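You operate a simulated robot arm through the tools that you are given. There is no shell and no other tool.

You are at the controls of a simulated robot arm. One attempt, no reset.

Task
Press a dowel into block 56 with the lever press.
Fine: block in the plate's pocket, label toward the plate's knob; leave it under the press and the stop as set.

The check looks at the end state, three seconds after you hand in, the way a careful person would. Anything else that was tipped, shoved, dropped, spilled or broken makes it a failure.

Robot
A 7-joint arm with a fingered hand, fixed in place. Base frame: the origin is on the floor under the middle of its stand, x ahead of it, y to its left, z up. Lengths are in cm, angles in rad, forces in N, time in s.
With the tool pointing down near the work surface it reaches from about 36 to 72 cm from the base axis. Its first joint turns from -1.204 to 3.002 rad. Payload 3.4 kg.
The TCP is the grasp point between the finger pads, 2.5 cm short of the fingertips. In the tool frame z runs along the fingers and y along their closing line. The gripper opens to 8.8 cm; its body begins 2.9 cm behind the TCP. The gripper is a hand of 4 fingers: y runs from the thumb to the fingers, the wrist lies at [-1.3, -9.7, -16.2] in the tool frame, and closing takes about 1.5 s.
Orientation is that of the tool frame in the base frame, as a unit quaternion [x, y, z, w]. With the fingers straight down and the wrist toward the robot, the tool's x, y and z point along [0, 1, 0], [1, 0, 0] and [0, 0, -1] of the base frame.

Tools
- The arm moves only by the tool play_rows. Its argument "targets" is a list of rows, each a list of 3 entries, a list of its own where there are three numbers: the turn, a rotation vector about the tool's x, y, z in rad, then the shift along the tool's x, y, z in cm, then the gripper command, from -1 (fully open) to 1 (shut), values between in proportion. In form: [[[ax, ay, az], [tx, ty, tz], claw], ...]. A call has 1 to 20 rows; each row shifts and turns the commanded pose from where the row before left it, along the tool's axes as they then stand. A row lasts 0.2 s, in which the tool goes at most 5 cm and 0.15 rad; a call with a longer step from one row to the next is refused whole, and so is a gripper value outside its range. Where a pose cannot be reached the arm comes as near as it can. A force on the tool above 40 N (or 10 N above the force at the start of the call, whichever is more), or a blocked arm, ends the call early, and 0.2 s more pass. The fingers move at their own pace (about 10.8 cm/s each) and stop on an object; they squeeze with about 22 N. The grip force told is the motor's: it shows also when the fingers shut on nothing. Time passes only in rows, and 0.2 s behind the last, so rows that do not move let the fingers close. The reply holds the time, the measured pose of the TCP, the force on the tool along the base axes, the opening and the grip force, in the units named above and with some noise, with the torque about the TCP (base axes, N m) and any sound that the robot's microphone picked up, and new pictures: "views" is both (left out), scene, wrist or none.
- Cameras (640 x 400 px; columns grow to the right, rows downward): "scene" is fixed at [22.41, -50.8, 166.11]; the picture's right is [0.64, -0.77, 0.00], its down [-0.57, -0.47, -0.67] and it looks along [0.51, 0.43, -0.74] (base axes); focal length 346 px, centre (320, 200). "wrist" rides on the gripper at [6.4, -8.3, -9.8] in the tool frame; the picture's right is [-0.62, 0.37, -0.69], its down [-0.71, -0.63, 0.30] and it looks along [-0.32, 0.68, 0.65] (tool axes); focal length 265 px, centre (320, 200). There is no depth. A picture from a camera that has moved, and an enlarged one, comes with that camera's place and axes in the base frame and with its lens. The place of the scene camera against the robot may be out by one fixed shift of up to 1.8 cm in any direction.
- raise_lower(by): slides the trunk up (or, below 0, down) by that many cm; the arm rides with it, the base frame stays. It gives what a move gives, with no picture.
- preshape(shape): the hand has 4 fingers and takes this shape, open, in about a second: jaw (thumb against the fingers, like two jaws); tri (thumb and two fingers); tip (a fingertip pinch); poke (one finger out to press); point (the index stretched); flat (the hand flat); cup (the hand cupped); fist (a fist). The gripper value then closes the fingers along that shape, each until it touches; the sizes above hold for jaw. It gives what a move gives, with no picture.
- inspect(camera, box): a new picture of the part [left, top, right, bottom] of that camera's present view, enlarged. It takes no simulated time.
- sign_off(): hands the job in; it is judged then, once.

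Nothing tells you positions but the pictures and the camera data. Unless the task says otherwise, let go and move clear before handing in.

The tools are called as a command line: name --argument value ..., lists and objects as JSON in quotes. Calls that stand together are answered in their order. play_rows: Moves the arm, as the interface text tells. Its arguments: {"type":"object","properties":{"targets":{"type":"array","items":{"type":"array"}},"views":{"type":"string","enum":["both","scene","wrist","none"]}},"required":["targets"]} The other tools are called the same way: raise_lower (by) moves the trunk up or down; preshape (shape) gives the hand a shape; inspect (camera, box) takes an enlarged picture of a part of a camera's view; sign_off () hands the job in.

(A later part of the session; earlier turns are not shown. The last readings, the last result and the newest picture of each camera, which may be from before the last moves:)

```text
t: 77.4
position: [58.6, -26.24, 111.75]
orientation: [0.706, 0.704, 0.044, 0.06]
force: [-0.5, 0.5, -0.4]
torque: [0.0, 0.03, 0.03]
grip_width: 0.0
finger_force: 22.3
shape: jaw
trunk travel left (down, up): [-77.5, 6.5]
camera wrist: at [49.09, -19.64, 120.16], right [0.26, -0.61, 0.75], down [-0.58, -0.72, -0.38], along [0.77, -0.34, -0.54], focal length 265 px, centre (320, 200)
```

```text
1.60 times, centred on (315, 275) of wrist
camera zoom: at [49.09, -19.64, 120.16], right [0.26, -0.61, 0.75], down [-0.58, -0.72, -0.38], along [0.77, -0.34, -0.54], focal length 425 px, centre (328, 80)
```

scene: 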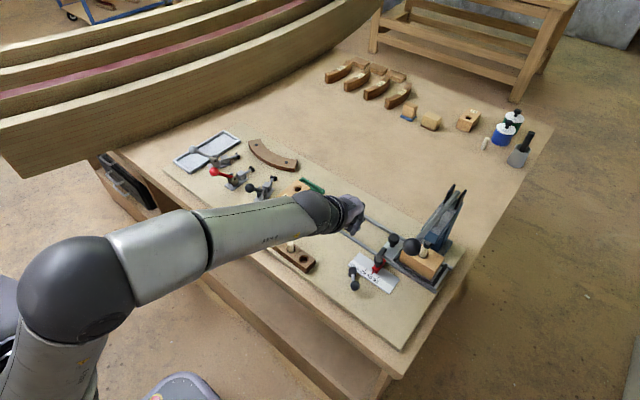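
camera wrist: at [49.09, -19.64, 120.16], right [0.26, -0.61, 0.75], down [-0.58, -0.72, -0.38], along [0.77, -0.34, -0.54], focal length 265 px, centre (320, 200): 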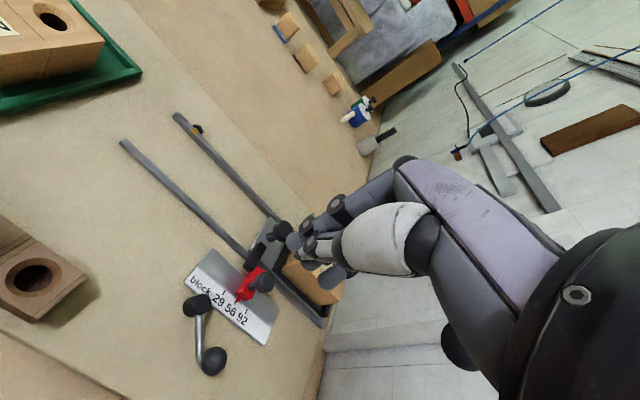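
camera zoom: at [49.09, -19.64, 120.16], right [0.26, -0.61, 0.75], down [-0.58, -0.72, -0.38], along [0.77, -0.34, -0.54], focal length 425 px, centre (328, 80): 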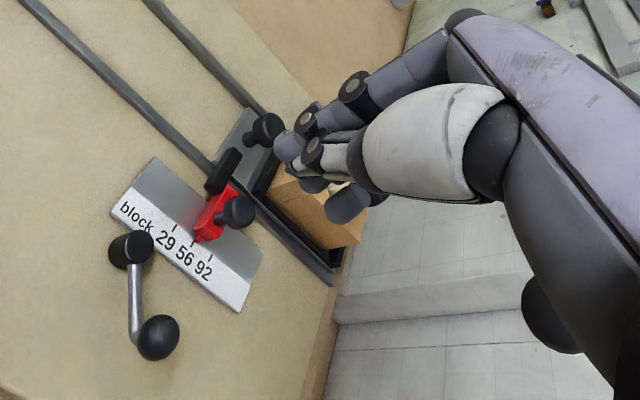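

The tab rests on the stop at 56 and the dowel is upright under the ram. The lever's ball is near (60.4, −39.8, 113.6). I'll straighten the tool and make a fist to push the ball down.

play_rows --targets '[[[0.15, 0.02, 0], [0, 0, -1], 1], [[0, 0, 0], [0, -1, -2], 1], [[0, 0, 0], [0, 0, 0], 1]]' --views "none"

preshape --shape "fist"

inspect --camera "wrist" --box '[0, 0, 640, 400]'

inspect --camera "scene" --box '[290, 150, 440, 270]'

```text
refused: row 1 steps farther than a row can; nothing moved
```

```text
t: 78.3
position: [58.5, -26.23, 111.92]
orientation: [0.706, 0.705, 0.046, 0.06]
force: [0.3, 0.4, -0.9]
torque: [-0.02, 0.06, 0.01]
grip_width: 0.01
finger_force: 0.0
shape: fist
trunk travel left (down, up): [-77.5, 6.5]
```

```text
1.00 times, centred on (320, 200) of wrist (not enlarged: the box is as wide or as high as the picture)
camera zoom: at [49.03, -19.63, 120.2], right [0.26, -0.61, 0.75], down [-0.58, -0.72, -0.38], along [0.77, -0.34, -0.54], focal length 265 px, centre (320, 200)
```

zoom: 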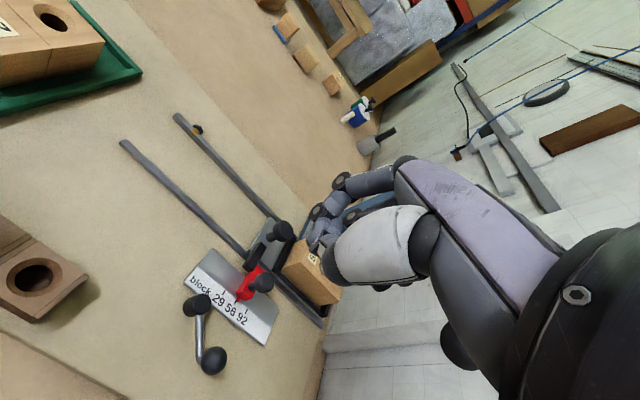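

```text
3.33 times, centred on (365, 210) of scene
camera zoom: at [22.41, -50.8, 166.11], right [0.64, -0.77, 0.0], down [-0.57, -0.47, -0.67], along [0.51, 0.43, -0.74], focal length 1155 px, centre (170, 167)
```

zoom: 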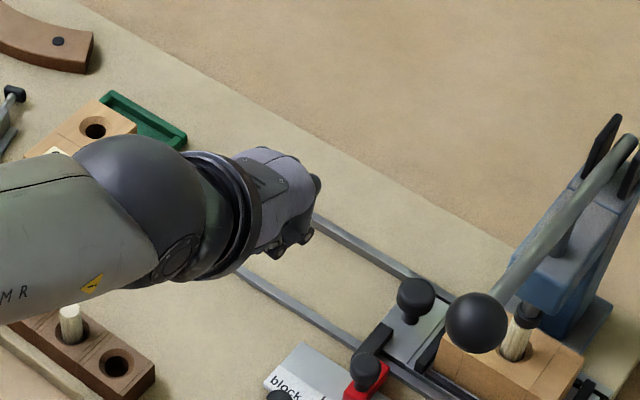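

The row was refused because the combined turn was just over the limit. I'll redo the straightening in two rows, close the fist, and look at its shape.

play_rows --targets '[[[0.1, 0.01, 0], [0, 0, -1], 1], [[0.05, 0.01, 0], [0, -0.5, -2], 1], [[0, 0, 0], [0, -1, -2], 1], [[0, 0, 0], [0, 0, -2], 1], [[0, 0, 0], [0, 0, 0], 1], [[0, 0, 0], [0, 0, 0], 1], [[0, 0, 0], [0, 0, 0], 1], [[0, 0, 0], [0, 0, 0], 1]]'

inspect --camera "wrist" --box '[220, 100, 560, 400]'

inspect --camera "scene" --box '[290, 140, 400, 230]'

```text
t: 80.1
position: [56.78, -26.09, 118.85]
orientation: [0.707, 0.707, 0.001, 0.0]
force: [0.0, 0.2, 0.4]
torque: [-0.03, -0.02, -0.03]
grip_width: 0.0
finger_force: 0.2
shape: fist
trunk travel left (down, up): [-77.5, 6.5]
camera wrist: at [48.63, -19.78, 128.71], right [0.37, -0.62, 0.69], down [-0.63, -0.71, -0.3], along [0.68, -0.33, -0.65], focal length 265 px, centre (320, 200)
```

scene: 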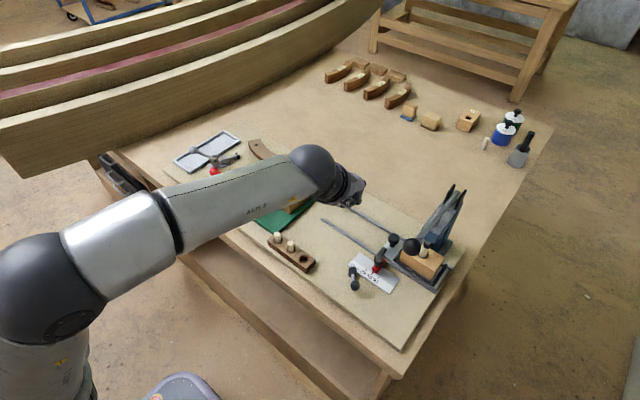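
wrist: 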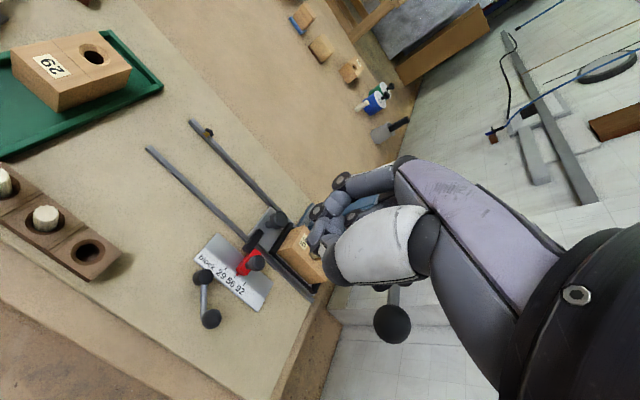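

```text
1.33 times, centred on (390, 250) of wrist
camera zoom: at [48.63, -19.78, 128.71], right [0.37, -0.62, 0.69], down [-0.63, -0.71, -0.3], along [0.68, -0.33, -0.65], focal length 354 px, centre (227, 133)
```

zoom: 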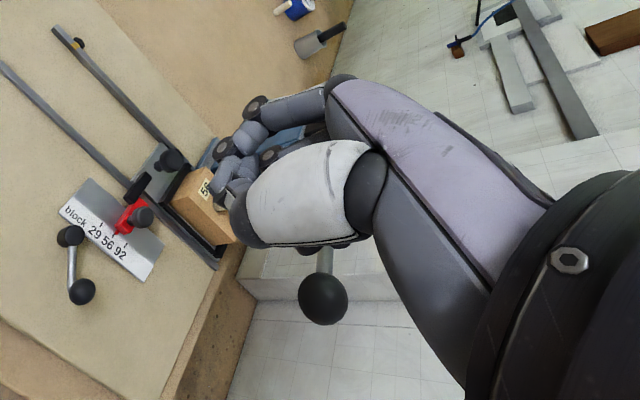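

```text
4.44 times, centred on (345, 185) of scene
camera zoom: at [22.41, -50.8, 166.11], right [0.64, -0.77, 0.0], down [-0.57, -0.47, -0.67], along [0.51, 0.43, -0.74], focal length 1540 px, centre (209, 267)
```

zoom: 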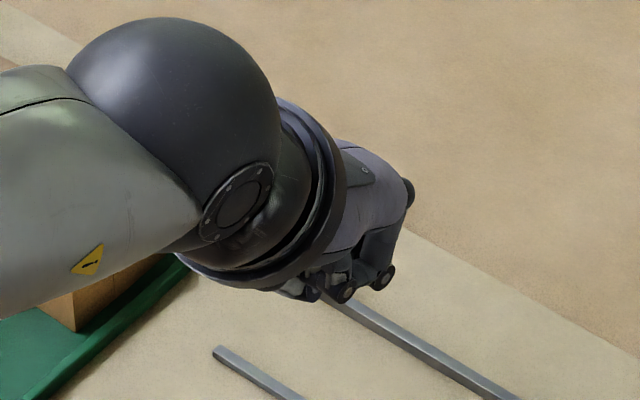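

The fist's shape is uneven, and I'd rather push with the palm flat on the ball and open fingers guarding each side. I'll reopen to the jaw shape and turn the hand so the fingers straddle the lever, staying well clear.

preshape --shape "jaw"

play_rows --targets '[[[0, 0, 0], [0, 0, -1], -1], [[0, 0, 0.15], [0, 0, 0], -1], [[0, 0, 0.15], [0, 0, 0], -1], [[0, 0, 0.15], [0, 0, 0], -1], [[0, 0, 0.15], [0, 0, 0], -1], [[0, 0, 0.15], [0, 0, 0], -1], [[0, 0, 0.15], [0, 0, 0], -1], [[0, 0, 0.15], [0, 0, 0], -1], [[0, 0, 0], [0, 0, 0], -1]]'

inspect --camera "wrist" --box '[0, 0, 640, 400]'

```text
t: 81.0
position: [56.79, -26.27, 118.87]
orientation: [0.708, 0.706, 0.0, 0.0]
force: [0.4, 0.3, 0.3]
torque: [-0.01, 0.0, 0.0]
grip_width: 8.76
finger_force: 0.1
shape: jaw
trunk travel left (down, up): [-77.5, 6.5]
```

```text
t: 83.0
position: [56.73, -26.22, 119.94]
orientation: [0.967, 0.257, 0.001, 0.0]
force: [-0.7, 0.1, 0.2]
torque: [-0.03, -0.01, -0.03]
grip_width: 8.77
finger_force: 0.1
shape: jaw
trunk travel left (down, up): [-77.5, 6.5]
camera wrist: at [58.36, -15.79, 129.75], right [-0.36, -0.63, 0.69], down [-0.93, 0.19, -0.31], along [0.06, -0.75, -0.65], focal length 265 px, centre (320, 200)
```

scene: 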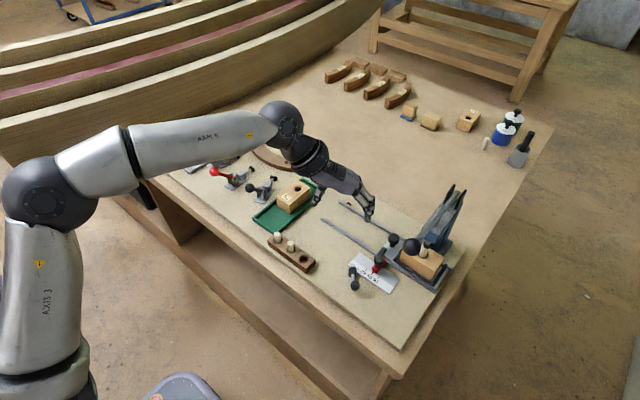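
wrist: 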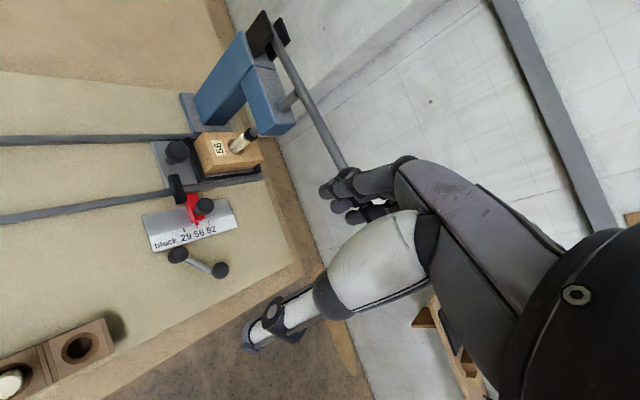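

```text
1.00 times, centred on (320, 200) of wrist (not enlarged: the box is as wide or as high as the picture)
camera zoom: at [58.36, -15.79, 129.75], right [-0.36, -0.63, 0.69], down [-0.93, 0.19, -0.31], along [0.06, -0.75, -0.65], focal length 265 px, centre (320, 200)
```

zoom: 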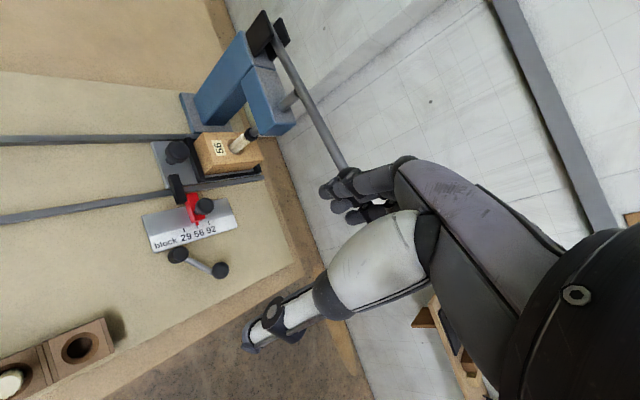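

This angle shows the press from the side well. I'll zoom in on the dowel and ram alignment.

inspect --camera "wrist" --box '[180, 80, 300, 180]'

inspect --camera "wrist" --box '[220, 0, 420, 240]'

```text
4.00 times, centred on (240, 130) of wrist
camera zoom: at [58.36, -15.79, 129.75], right [-0.36, -0.63, 0.69], down [-0.93, 0.19, -0.31], along [0.06, -0.75, -0.65], focal length 1062 px, centre (640, 480)
```

zoom: 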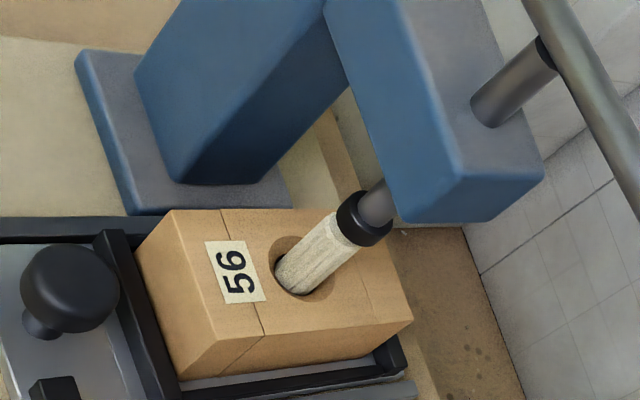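

```text
1.67 times, centred on (320, 120) of wrist
camera zoom: at [58.36, -15.79, 129.75], right [-0.36, -0.63, 0.69], down [-0.93, 0.19, -0.31], along [0.06, -0.75, -0.65], focal length 442 px, centre (320, 333)
```

zoom: 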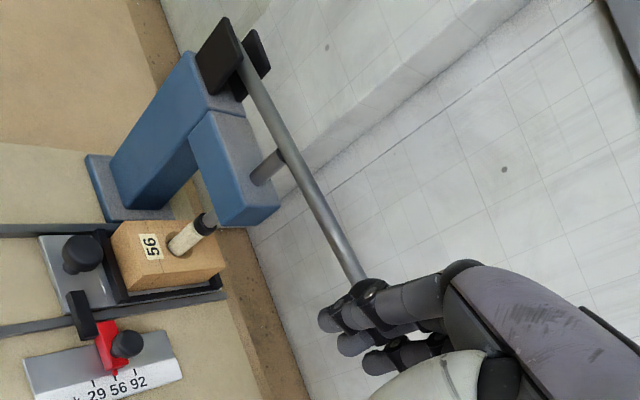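

The dowel and ram line up, with the foot just above the dowel. I'll now move the open hand above the lever's ball.

play_rows --targets '[[[0, 0, 0], [-0.72, 2.75, -0.3], -1], [[0, 0, 0], [-0.72, 2.75, -0.3], -1], [[0, 0, 0], [-0.72, 2.75, -0.2], -1], [[0, 0, 0], [-0.72, 2.75, 0], -1], [[0, 0, 0], [-0.72, 2.75, 0], -1], [[0, 0, 0], [0, 0, 0], -1]]'

inspect --camera "wrist" --box '[100, 60, 420, 380]'

inspect --camera "scene" --box '[340, 170, 470, 280]'

```text
t: 84.4
position: [60.46, -39.88, 120.65]
orientation: [0.966, 0.257, 0.0, 0.0]
force: [-0.2, -0.7, 0.4]
torque: [-0.01, 0.02, 0.01]
grip_width: 8.78
finger_force: 0.1
shape: jaw
trunk travel left (down, up): [-77.5, 6.5]
camera wrist: at [62.09, -29.4, 130.51], right [-0.36, -0.63, 0.69], down [-0.93, 0.19, -0.3], along [0.06, -0.76, -0.65], focal length 265 px, centre (320, 200)
```

scene: 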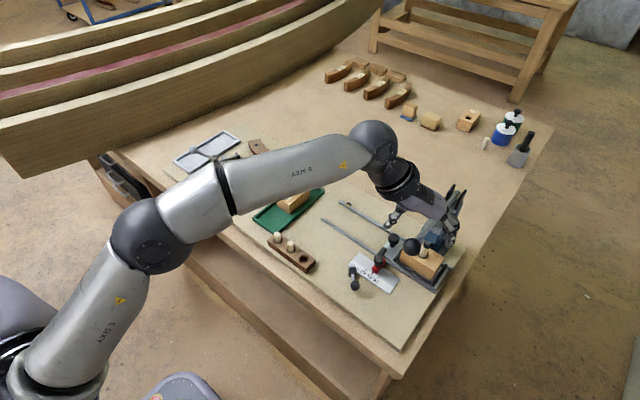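
wrist: 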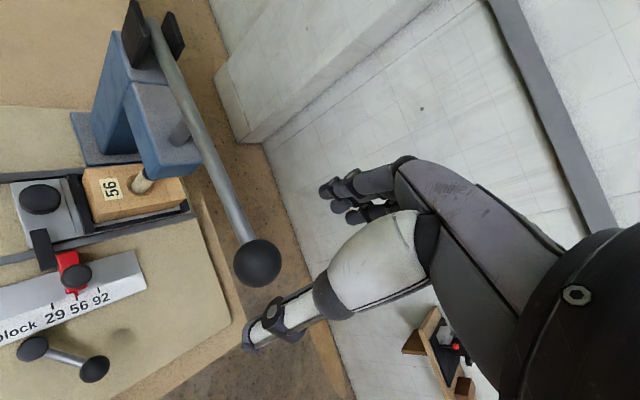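

```text
1.25 times, centred on (260, 220) of wrist
camera zoom: at [62.09, -29.4, 130.51], right [-0.36, -0.63, 0.69], down [-0.93, 0.19, -0.3], along [0.06, -0.76, -0.65], focal length 332 px, centre (395, 175)
```

zoom: 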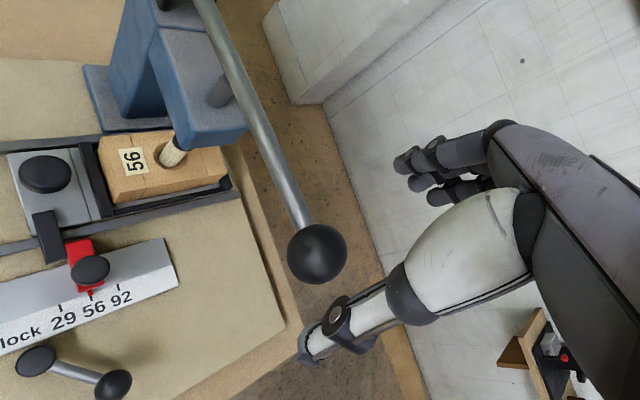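

```text
3.64 times, centred on (405, 225) of scene
camera zoom: at [22.41, -50.8, 166.11], right [0.64, -0.77, 0.0], down [-0.57, -0.47, -0.67], along [0.51, 0.43, -0.74], focal length 1260 px, centre (11, 109)
```

zoom: 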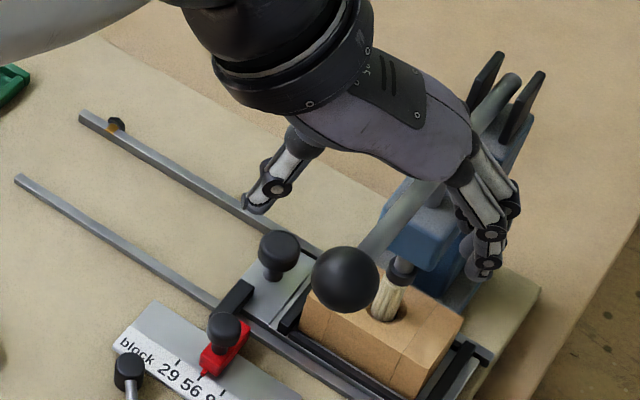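

The ball is clearly visible at about (60.6, −40.05, 113.5), centred between the open thumb and fingers. I'll lower the hand over it until the palm is just above.

play_rows --targets '[[[0, 0, 0], [0, 0.2, 1.5], -1], [[0, 0, 0], [0, 0, 2], -1], [[0, 0, 0], [0, 0, 2], -1], [[0, 0, 0], [0, 0, 1], -1], [[0, 0, 0], [0, 0, 0], -1]]'

inspect --camera "wrist" --box '[100, 60, 420, 380]'

inspect --camera "scene" --box '[370, 190, 470, 280]'

```text
t: 85.6
position: [60.6, -40.03, 114.09]
orientation: [0.966, 0.257, 0.0, 0.001]
force: [0.0, 0.1, 0.5]
torque: [0.0, -0.01, 0.03]
grip_width: 8.78
finger_force: 0.0
shape: jaw
trunk travel left (down, up): [-77.5, 6.5]
camera wrist: at [62.18, -29.66, 123.95], right [-0.36, -0.63, 0.69], down [-0.93, 0.19, -0.3], along [0.06, -0.75, -0.65], focal length 265 px, centre (320, 200)
```

scene: 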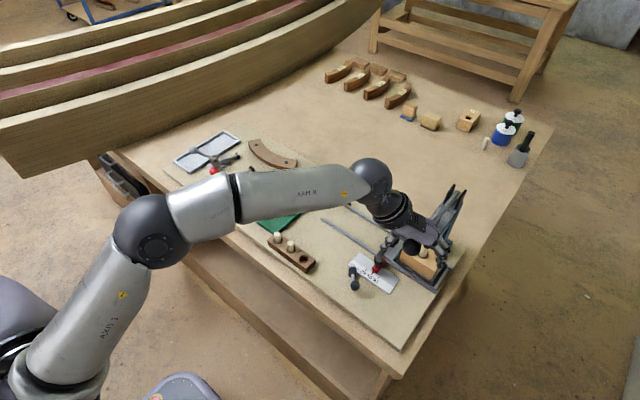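
wrist: 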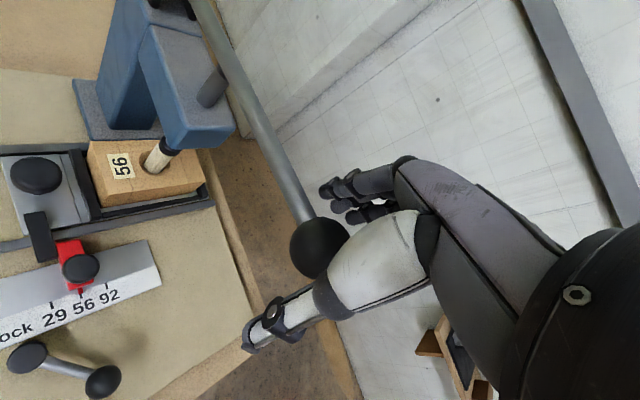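

```text
1.25 times, centred on (260, 220) of wrist
camera zoom: at [62.18, -29.66, 123.95], right [-0.36, -0.63, 0.69], down [-0.93, 0.19, -0.3], along [0.06, -0.75, -0.65], focal length 332 px, centre (395, 175)
```

zoom: 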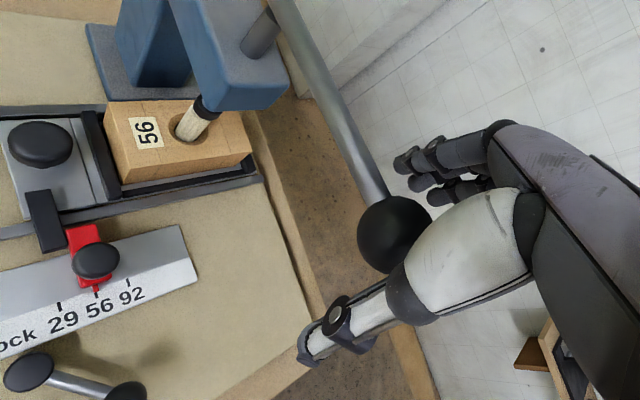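

```text
4.44 times, centred on (420, 235) of scene
camera zoom: at [22.41, -50.8, 166.11], right [0.64, -0.77, 0.0], down [-0.57, -0.47, -0.67], along [0.51, 0.43, -0.74], focal length 1540 px, centre (-124, 44)
```

zoom: 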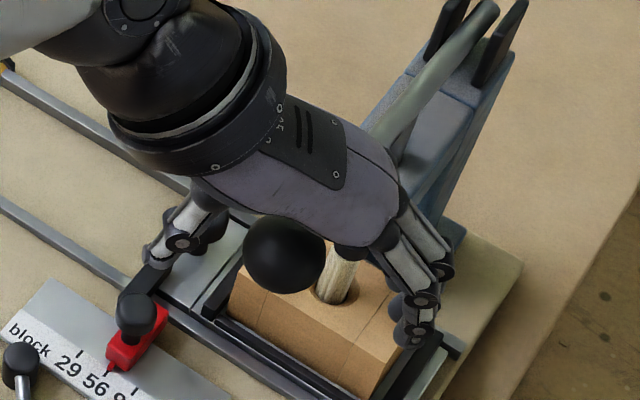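

The ball is centred under the palm. I'll lower slowly until the palm touches it, then begin pushing the lever down.

play_rows --targets '[[[0, 0, 0], [0, 0, 0.5], -1], [[0, 0, 0], [0, 0, 0.5], -1], [[0, 0, 0], [0, 0, 0.4], -1], [[0, 0, 0], [0, 0, 0.4], -1], [[0, 0, 0], [0, 0, 0], -1]]' --views "wrist"

inspect --camera "scene" --box '[370, 190, 470, 280]'

```text
t: 86.8
position: [60.52, -40.12, 112.37]
orientation: [0.966, 0.257, 0.0, 0.0]
force: [-0.8, 0.2, -0.8]
torque: [-0.02, -0.01, 0.0]
grip_width: 8.79
finger_force: 0.0
shape: jaw
trunk travel left (down, up): [-77.5, 6.5]
camera wrist: at [62.18, -29.67, 122.18], right [-0.36, -0.63, 0.69], down [-0.93, 0.19, -0.3], along [0.06, -0.75, -0.65], focal length 265 px, centre (320, 200)
```

wrist: 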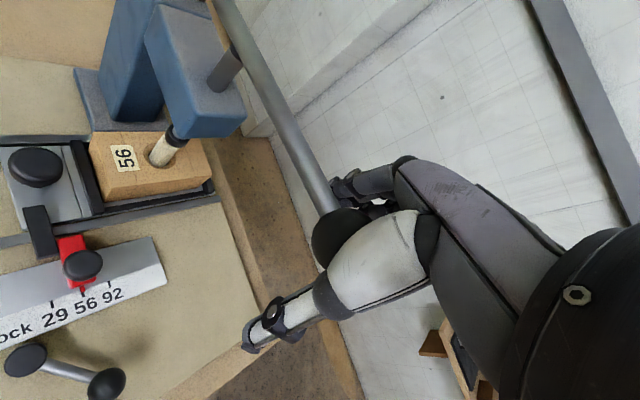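

```text
4.44 times, centred on (420, 235) of scene
camera zoom: at [22.41, -50.8, 166.11], right [0.64, -0.77, 0.0], down [-0.57, -0.47, -0.67], along [0.51, 0.43, -0.74], focal length 1540 px, centre (-124, 44)
```

zoom: 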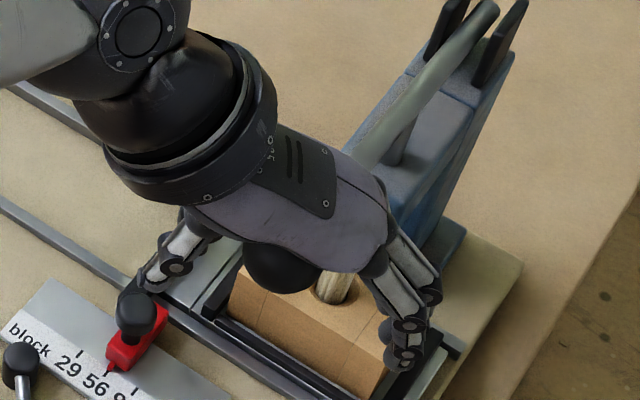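

No contact yet. I'll keep easing down in small steps.

play_rows --targets '[[[0, 0, 0], [0, 0, 0.3], -1], [[0, 0, 0], [0, 0, 0.3], -1], [[0, 0, 0], [0, 0, 0.3], -1], [[0, 0, 0], [0, 0, 0], -1]]' --views "wrist"

inspect --camera "scene" --box '[370, 190, 470, 280]'

```text
t: 87.8
position: [60.5, -40.11, 111.45]
orientation: [0.967, 0.257, 0.001, 0.0]
force: [0.0, -0.6, 0.2]
torque: [0.0, 0.0, 0.0]
grip_width: 8.77
finger_force: 0.1
shape: jaw
trunk travel left (down, up): [-77.5, 6.5]
camera wrist: at [62.17, -29.65, 121.27], right [-0.36, -0.63, 0.69], down [-0.93, 0.19, -0.3], along [0.06, -0.75, -0.65], focal length 265 px, centre (320, 200)
```

wrist: 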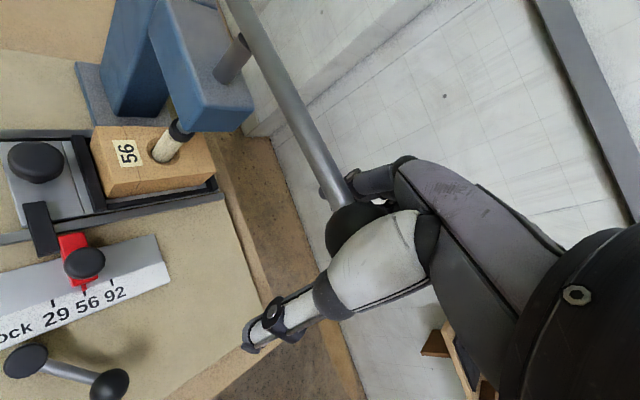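

```text
4.44 times, centred on (420, 235) of scene
camera zoom: at [22.41, -50.8, 166.11], right [0.64, -0.77, 0.0], down [-0.57, -0.47, -0.67], along [0.51, 0.43, -0.74], focal length 1540 px, centre (-124, 44)
```

zoom: 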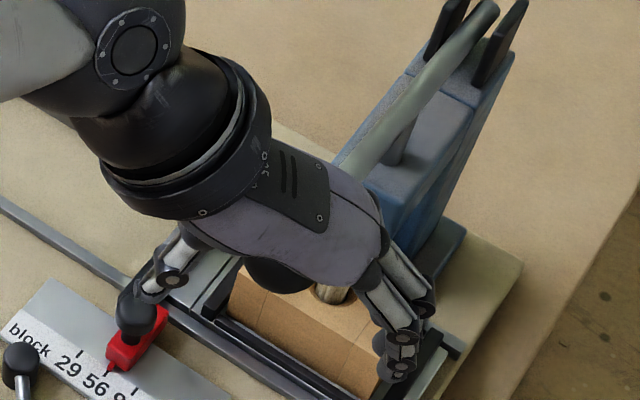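

Still no contact force, so the palm must be a bit further back than I expected. Continuing in small steps.

play_rows --targets '[[[0, 0, 0], [0, 0, 0.3], -1], [[0, 0, 0], [0, 0, 0.3], -1], [[0, 0, 0], [0, 0, 0.3], -1], [[0, 0, 0], [0, 0, 0], -1]]' --views "wrist"

inspect --camera "wrist" --box '[120, 60, 420, 340]'

inspect --camera "scene" --box '[370, 170, 480, 280]'

```text
t: 88.8
position: [60.53, -40.16, 110.52]
orientation: [0.966, 0.257, 0.0, 0.0]
force: [0.5, -0.9, -0.3]
torque: [0.02, 0.01, -0.03]
grip_width: 8.76
finger_force: 0.0
shape: jaw
trunk travel left (down, up): [-77.5, 6.5]
camera wrist: at [62.16, -29.66, 120.38], right [-0.36, -0.63, 0.69], down [-0.93, 0.19, -0.3], along [0.06, -0.75, -0.65], focal length 265 px, centre (320, 200)
```

wrist: 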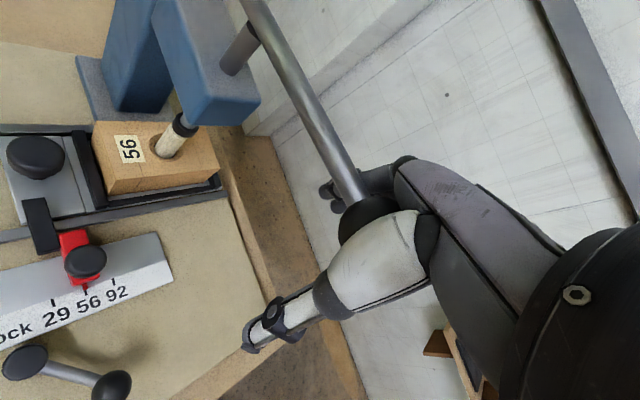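

```text
1.43 times, centred on (270, 200) of wrist
camera zoom: at [62.16, -29.66, 120.38], right [-0.36, -0.63, 0.69], down [-0.93, 0.19, -0.3], along [0.06, -0.75, -0.65], focal length 379 px, centre (391, 200)
```

zoom: 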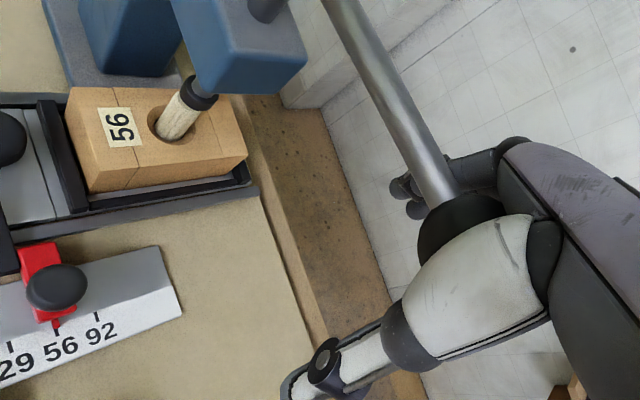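

```text
3.64 times, centred on (425, 225) of scene
camera zoom: at [22.41, -50.8, 166.11], right [0.64, -0.77, 0.0], down [-0.57, -0.47, -0.67], along [0.51, 0.43, -0.74], focal length 1260 px, centre (-62, 109)
```

zoom: 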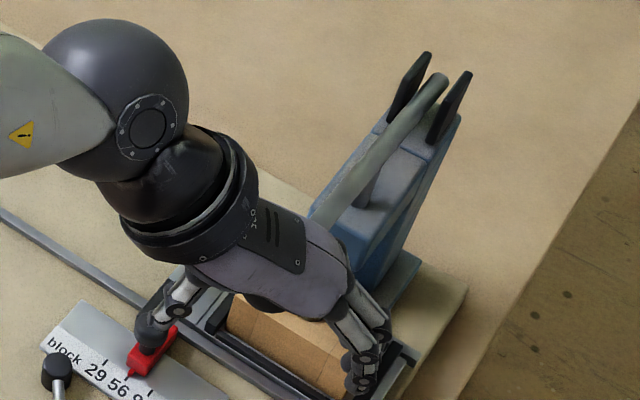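

The ball hasn't moved yet; it's nearly at the palm. I'll continue down.

play_rows --targets '[[[0, 0, 0], [0, 0, 0.3], -1], [[0, 0, 0], [0, 0, 0.3], -1], [[0, 0, 0], [0, 0, 0.3], -1], [[0, 0, 0], [0, 0, 0], -1]]' --views "wrist"

```text
t: 89.8
position: [60.48, -40.08, 109.76]
orientation: [0.966, 0.257, 0.0, 0.0]
force: [-0.6, -1.2, 0.7]
torque: [0.03, 0.01, -0.02]
grip_width: 8.74
finger_force: 0.0
shape: jaw
trunk travel left (down, up): [-77.5, 6.5]
camera wrist: at [62.17, -29.66, 119.52], right [-0.36, -0.63, 0.69], down [-0.93, 0.19, -0.3], along [0.06, -0.75, -0.65], focal length 265 px, centre (320, 200)
```

wrist: 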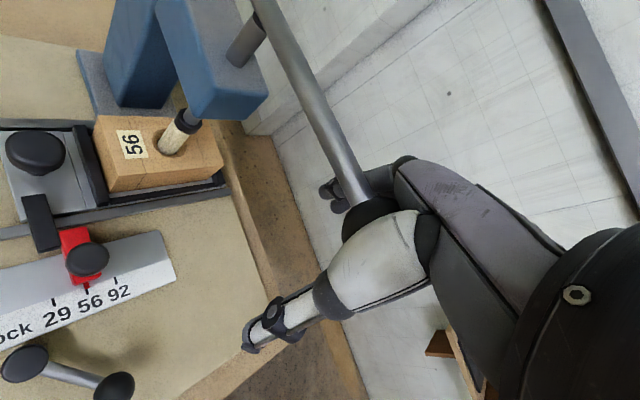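

Possibly just beginning to touch. I'll keep pressing down in steps and watch the force and the ram.

play_rows --targets '[[[0, 0, 0], [0, 0, 0.3], -1], [[0, 0, 0], [0, 0, 0.3], -1], [[0, 0, 0], [0, 0, 0.3], -1], [[0, 0, 0], [0, 0, 0.3], -1], [[0, 0, 0], [0, 0, 0], -1]]' --views "wrist"

inspect --camera "wrist" --box '[120, 0, 420, 280]'

```text
t: 91.0
position: [60.54, -40.05, 108.61]
orientation: [0.966, 0.257, 0.001, 0.001]
force: [0.7, -2.6, 6.2]
torque: [0.03, 0.07, -0.01]
grip_width: 8.77
finger_force: 0.0
shape: jaw
trunk travel left (down, up): [-77.5, 6.5]
camera wrist: at [62.14, -29.68, 118.44], right [-0.36, -0.63, 0.69], down [-0.93, 0.19, -0.31], along [0.06, -0.76, -0.65], focal length 265 px, centre (320, 200)
```

wrist: 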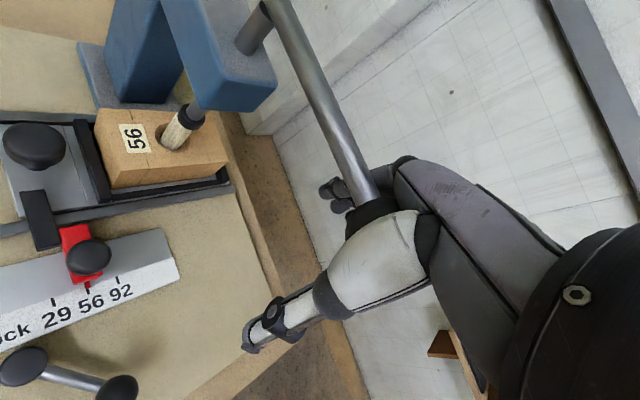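

```text
1.43 times, centred on (270, 140) of wrist
camera zoom: at [62.14, -29.68, 118.44], right [-0.36, -0.63, 0.69], down [-0.93, 0.19, -0.31], along [0.06, -0.76, -0.65], focal length 379 px, centre (391, 286)
```

zoom: 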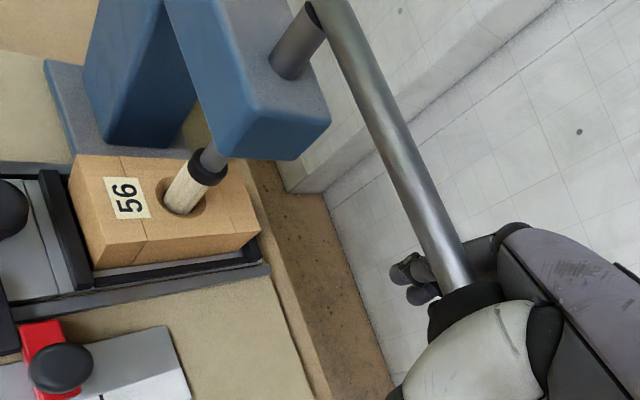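

Contact: about 6 N and the lever is starting to move. I'll continue pressing down steadily.

play_rows --targets '[[[0, 0, 0], [0, 0, 0.3], -1], [[0, 0, 0], [0, 0, 0.3], -1], [[0, 0, 0], [0, 0, 0.3], -1], [[0, 0, 0], [0, 0, 0.3], -1], [[0, 0, 0], [0, 0, 0], -1]]' --views "wrist"

inspect --camera "wrist" --box '[120, 0, 420, 280]'

inspect --camera "scene" --box '[370, 170, 480, 280]'

```text
t: 92.2
position: [60.64, -40.07, 107.21]
orientation: [0.966, 0.257, 0.0, -0.001]
force: [-0.8, -1.6, 1.7]
torque: [0.04, -0.02, -0.02]
grip_width: 8.75
finger_force: 0.1
shape: jaw
trunk travel left (down, up): [-77.5, 6.5]
camera wrist: at [62.15, -29.68, 117.09], right [-0.36, -0.63, 0.69], down [-0.93, 0.19, -0.3], along [0.06, -0.75, -0.65], focal length 265 px, centre (320, 200)
```

wrist: 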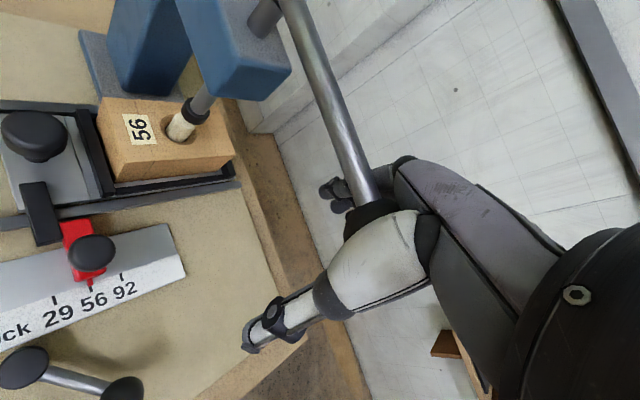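

```text
1.43 times, centred on (270, 140) of wrist
camera zoom: at [62.15, -29.68, 117.09], right [-0.36, -0.63, 0.69], down [-0.93, 0.19, -0.3], along [0.06, -0.75, -0.65], focal length 379 px, centre (391, 286)
```

zoom: 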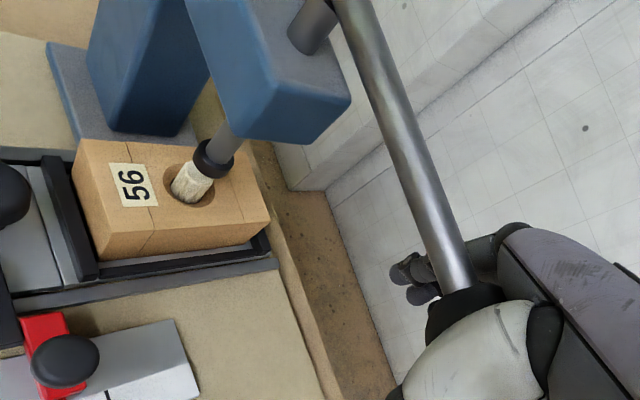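

```text
3.64 times, centred on (425, 225) of scene
camera zoom: at [22.41, -50.8, 166.11], right [0.64, -0.77, 0.0], down [-0.57, -0.47, -0.67], along [0.51, 0.43, -0.74], focal length 1260 px, centre (-62, 109)
```

zoom: 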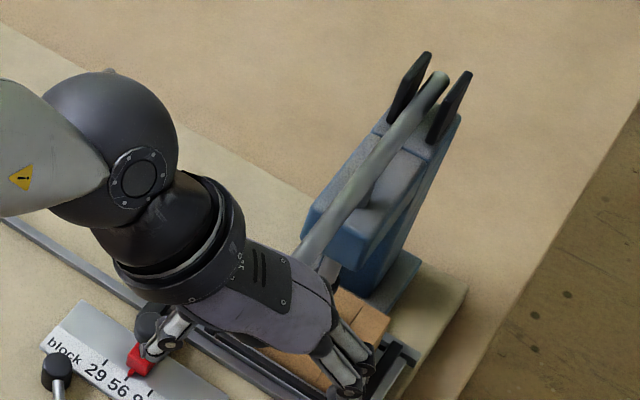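

The ram is pushing the dowel in, and it's visibly shorter above the block. I'll keep pressing.

play_rows --targets '[[[0, 0, 0], [0, 0, 0.3], -1], [[0, 0, 0], [0, 0, 0.3], -1], [[0, 0, 0], [0, 0, 0.3], -1], [[0, 0, 0], [0, 0, 0.3], -1], [[0, 0, 0], [0, 0, 0], -1]]' --views "wrist"

inspect --camera "wrist" --box '[120, 0, 420, 280]'

inspect --camera "scene" --box '[360, 180, 470, 290]'

```text
t: 93.4
position: [60.49, -40.16, 106.12]
orientation: [0.966, 0.257, 0.0, 0.0]
force: [-0.2, -0.9, 2.5]
torque: [0.04, 0.01, 0.0]
grip_width: 8.78
finger_force: 0.0
shape: jaw
trunk travel left (down, up): [-77.5, 6.5]
camera wrist: at [62.15, -29.67, 115.93], right [-0.36, -0.63, 0.69], down [-0.93, 0.19, -0.31], along [0.06, -0.75, -0.65], focal length 265 px, centre (320, 200)
```

wrist: 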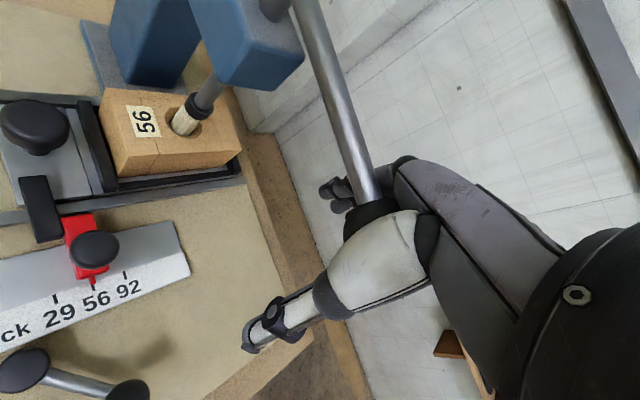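

```text
1.43 times, centred on (270, 140) of wrist
camera zoom: at [62.15, -29.67, 115.93], right [-0.36, -0.63, 0.69], down [-0.93, 0.19, -0.31], along [0.06, -0.75, -0.65], focal length 379 px, centre (391, 286)
```

zoom: 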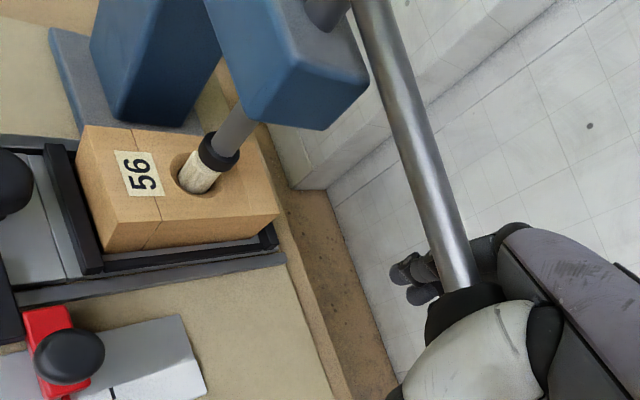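

```text
3.64 times, centred on (415, 235) of scene
camera zoom: at [22.41, -50.8, 166.11], right [0.64, -0.77, 0.0], down [-0.57, -0.47, -0.67], along [0.51, 0.43, -0.74], focal length 1260 px, centre (-26, 73)
```

zoom: 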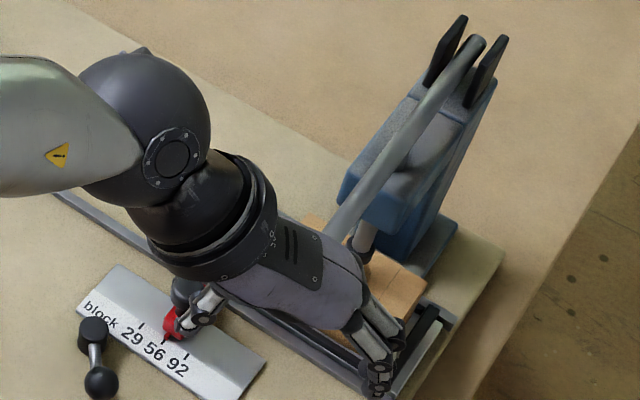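

Going smoothly with low force. I'll continue down.

play_rows --targets '[[[0, 0, 0], [0, 0, 0.35], -1], [[0, 0, 0], [0, 0, 0.35], -1], [[0, 0, 0], [0, 0, 0.35], -1], [[0, 0, 0], [0, 0, 0.35], -1], [[0, 0, 0], [0, 0, 0], -1]]' --views "wrist"

inspect --camera "wrist" --box '[120, 0, 420, 280]'

```text
t: 94.6
position: [60.5, -40.12, 104.67]
orientation: [0.967, 0.257, 0.0, 0.001]
force: [0.9, -1.3, 4.0]
torque: [0.05, 0.04, -0.01]
grip_width: 8.79
finger_force: 0.0
shape: jaw
trunk travel left (down, up): [-77.5, 6.5]
camera wrist: at [62.16, -29.68, 114.53], right [-0.36, -0.63, 0.69], down [-0.93, 0.19, -0.31], along [0.06, -0.75, -0.65], focal length 265 px, centre (320, 200)
```

wrist: 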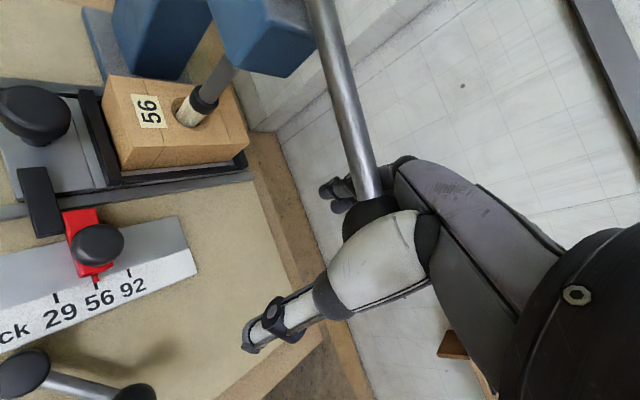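

```text
1.43 times, centred on (270, 140) of wrist
camera zoom: at [62.16, -29.68, 114.53], right [-0.36, -0.63, 0.69], down [-0.93, 0.19, -0.31], along [0.06, -0.75, -0.65], focal length 379 px, centre (391, 286)
```

zoom: 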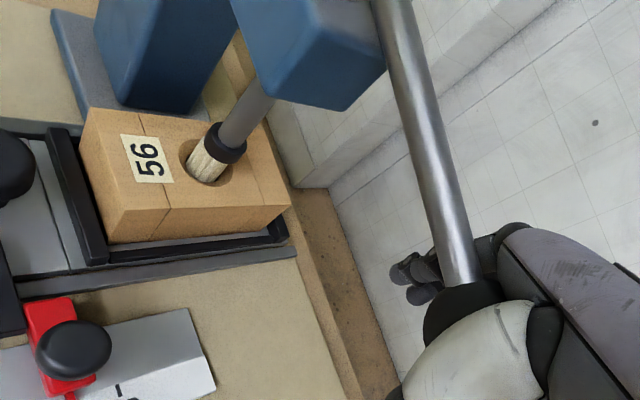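

The dowel keeps going in at about 4 N. I'll keep pressing.

play_rows --targets '[[[0, 0, 0], [0, 0, 0.35], -1], [[0, 0, 0], [0, 0, 0.35], -1], [[0, 0, 0], [0, 0, 0.35], -1], [[0, 0, 0], [0, 0, 0.35], -1], [[0, 0, 0], [0, 0, 0], -1]]' --views "wrist"

inspect --camera "wrist" --box '[120, 0, 420, 280]'

```text
t: 95.8
position: [60.69, -40.32, 104.14]
orientation: [0.966, 0.258, 0.009, 0.007]
force: [0.1, -4.7, 14.2]
torque: [0.13, -0.01, 0.0]
grip_width: 8.79
finger_force: 0.0
shape: jaw
trunk travel left (down, up): [-77.5, 6.5]
stopped in row 5: the force on the tool passed its limit at 41 N (the readings are from after the stop); the commanded pose is now the measured one
camera wrist: at [62.14, -29.73, 113.86], right [-0.37, -0.62, 0.69], down [-0.93, 0.19, -0.32], along [0.07, -0.76, -0.64], focal length 265 px, centre (320, 200)
```

wrist: 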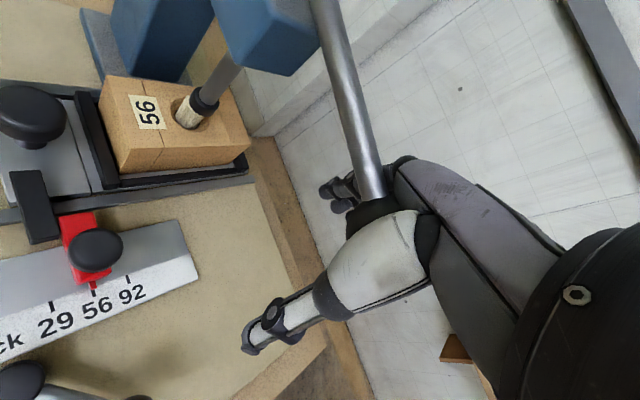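

```text
1.43 times, centred on (270, 140) of wrist
camera zoom: at [62.14, -29.73, 113.86], right [-0.37, -0.62, 0.69], down [-0.93, 0.19, -0.32], along [0.07, -0.76, -0.64], focal length 379 px, centre (391, 286)
```

zoom: 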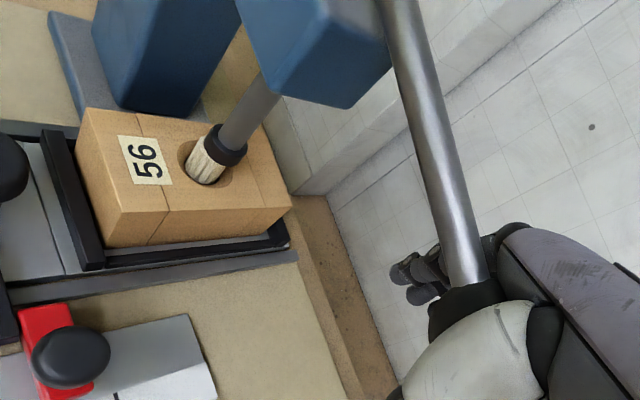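

The force jumped past 40 N, so the dowel or the lever has met something firm. I'll zoom in on the dowel to see how far it has gone.

inspect --camera "wrist" --box '[150, 60, 270, 180]'

inspect --camera "scene" --box '[395, 215, 455, 275]'

inspect --camera "scene" --box '[360, 180, 480, 300]'

```text
3.33 times, centred on (210, 120) of wrist
camera zoom: at [62.14, -29.73, 113.86], right [-0.37, -0.62, 0.69], down [-0.93, 0.19, -0.32], along [0.07, -0.76, -0.64], focal length 885 px, centre (687, 467)
```

zoom: 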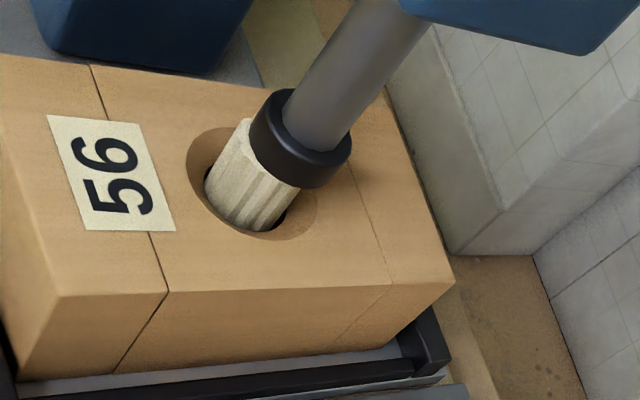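

```text
6.67 times, centred on (425, 245) of scene
camera zoom: at [22.41, -50.8, 166.11], right [0.64, -0.77, 0.0], down [-0.57, -0.47, -0.67], along [0.51, 0.43, -0.74], focal length 2310 px, centre (-380, -100)
```

zoom: 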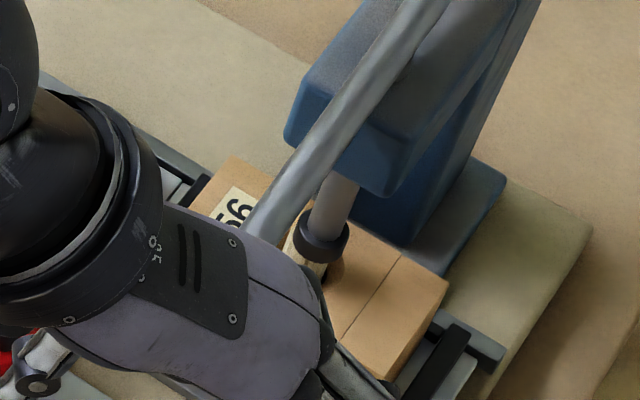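

```text
3.33 times, centred on (420, 240) of scene
camera zoom: at [22.41, -50.8, 166.11], right [0.64, -0.77, 0.0], down [-0.57, -0.47, -0.67], along [0.51, 0.43, -0.74], focal length 1155 px, centre (-13, 67)
```

zoom: 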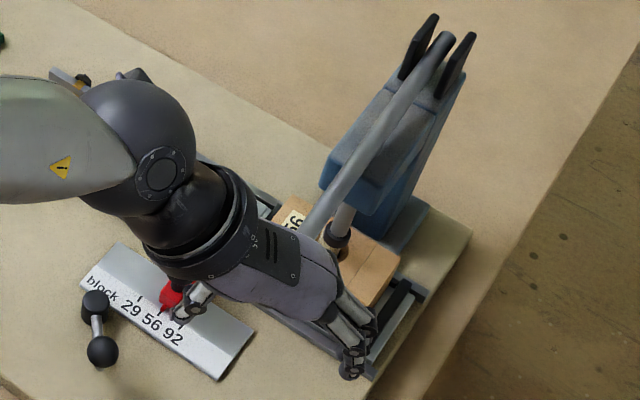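

It's either seated or meeting strong resistance, with a short stub of dowel still above the countersink. I'll press again in small steps to see whether it moves further.

play_rows --targets '[[[0, 0, 0], [0, 0, 0.15], -1], [[0, 0, 0], [0, 0, 0.15], -1], [[0, 0, 0], [0, 0, 0.15], -1], [[0, 0, 0], [0, 0, 0], -1]]' --views "none"

inspect --camera "wrist" --box '[150, 60, 270, 180]'

```text
t: 96.8
position: [60.81, -40.32, 104.0]
orientation: [0.966, 0.259, 0.009, 0.008]
force: [10.0, -13.2, 32.9]
torque: [0.57, 0.41, 0.03]
grip_width: 8.77
finger_force: 0.0
shape: jaw
trunk travel left (down, up): [-77.5, 6.5]
```

```text
3.33 times, centred on (210, 120) of wrist
camera zoom: at [62.1, -29.75, 113.6], right [-0.37, -0.62, 0.69], down [-0.93, 0.19, -0.33], along [0.08, -0.76, -0.64], focal length 885 px, centre (687, 467)
```

zoom: 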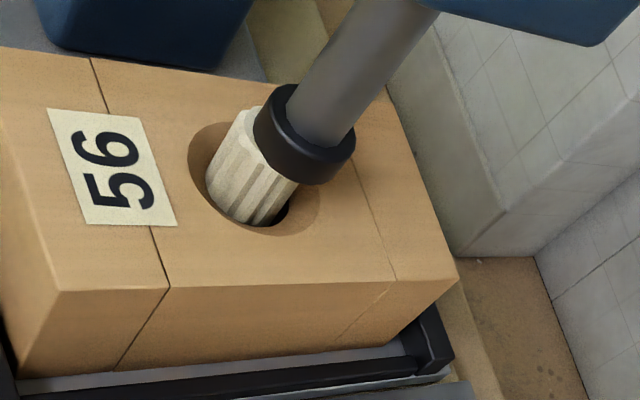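

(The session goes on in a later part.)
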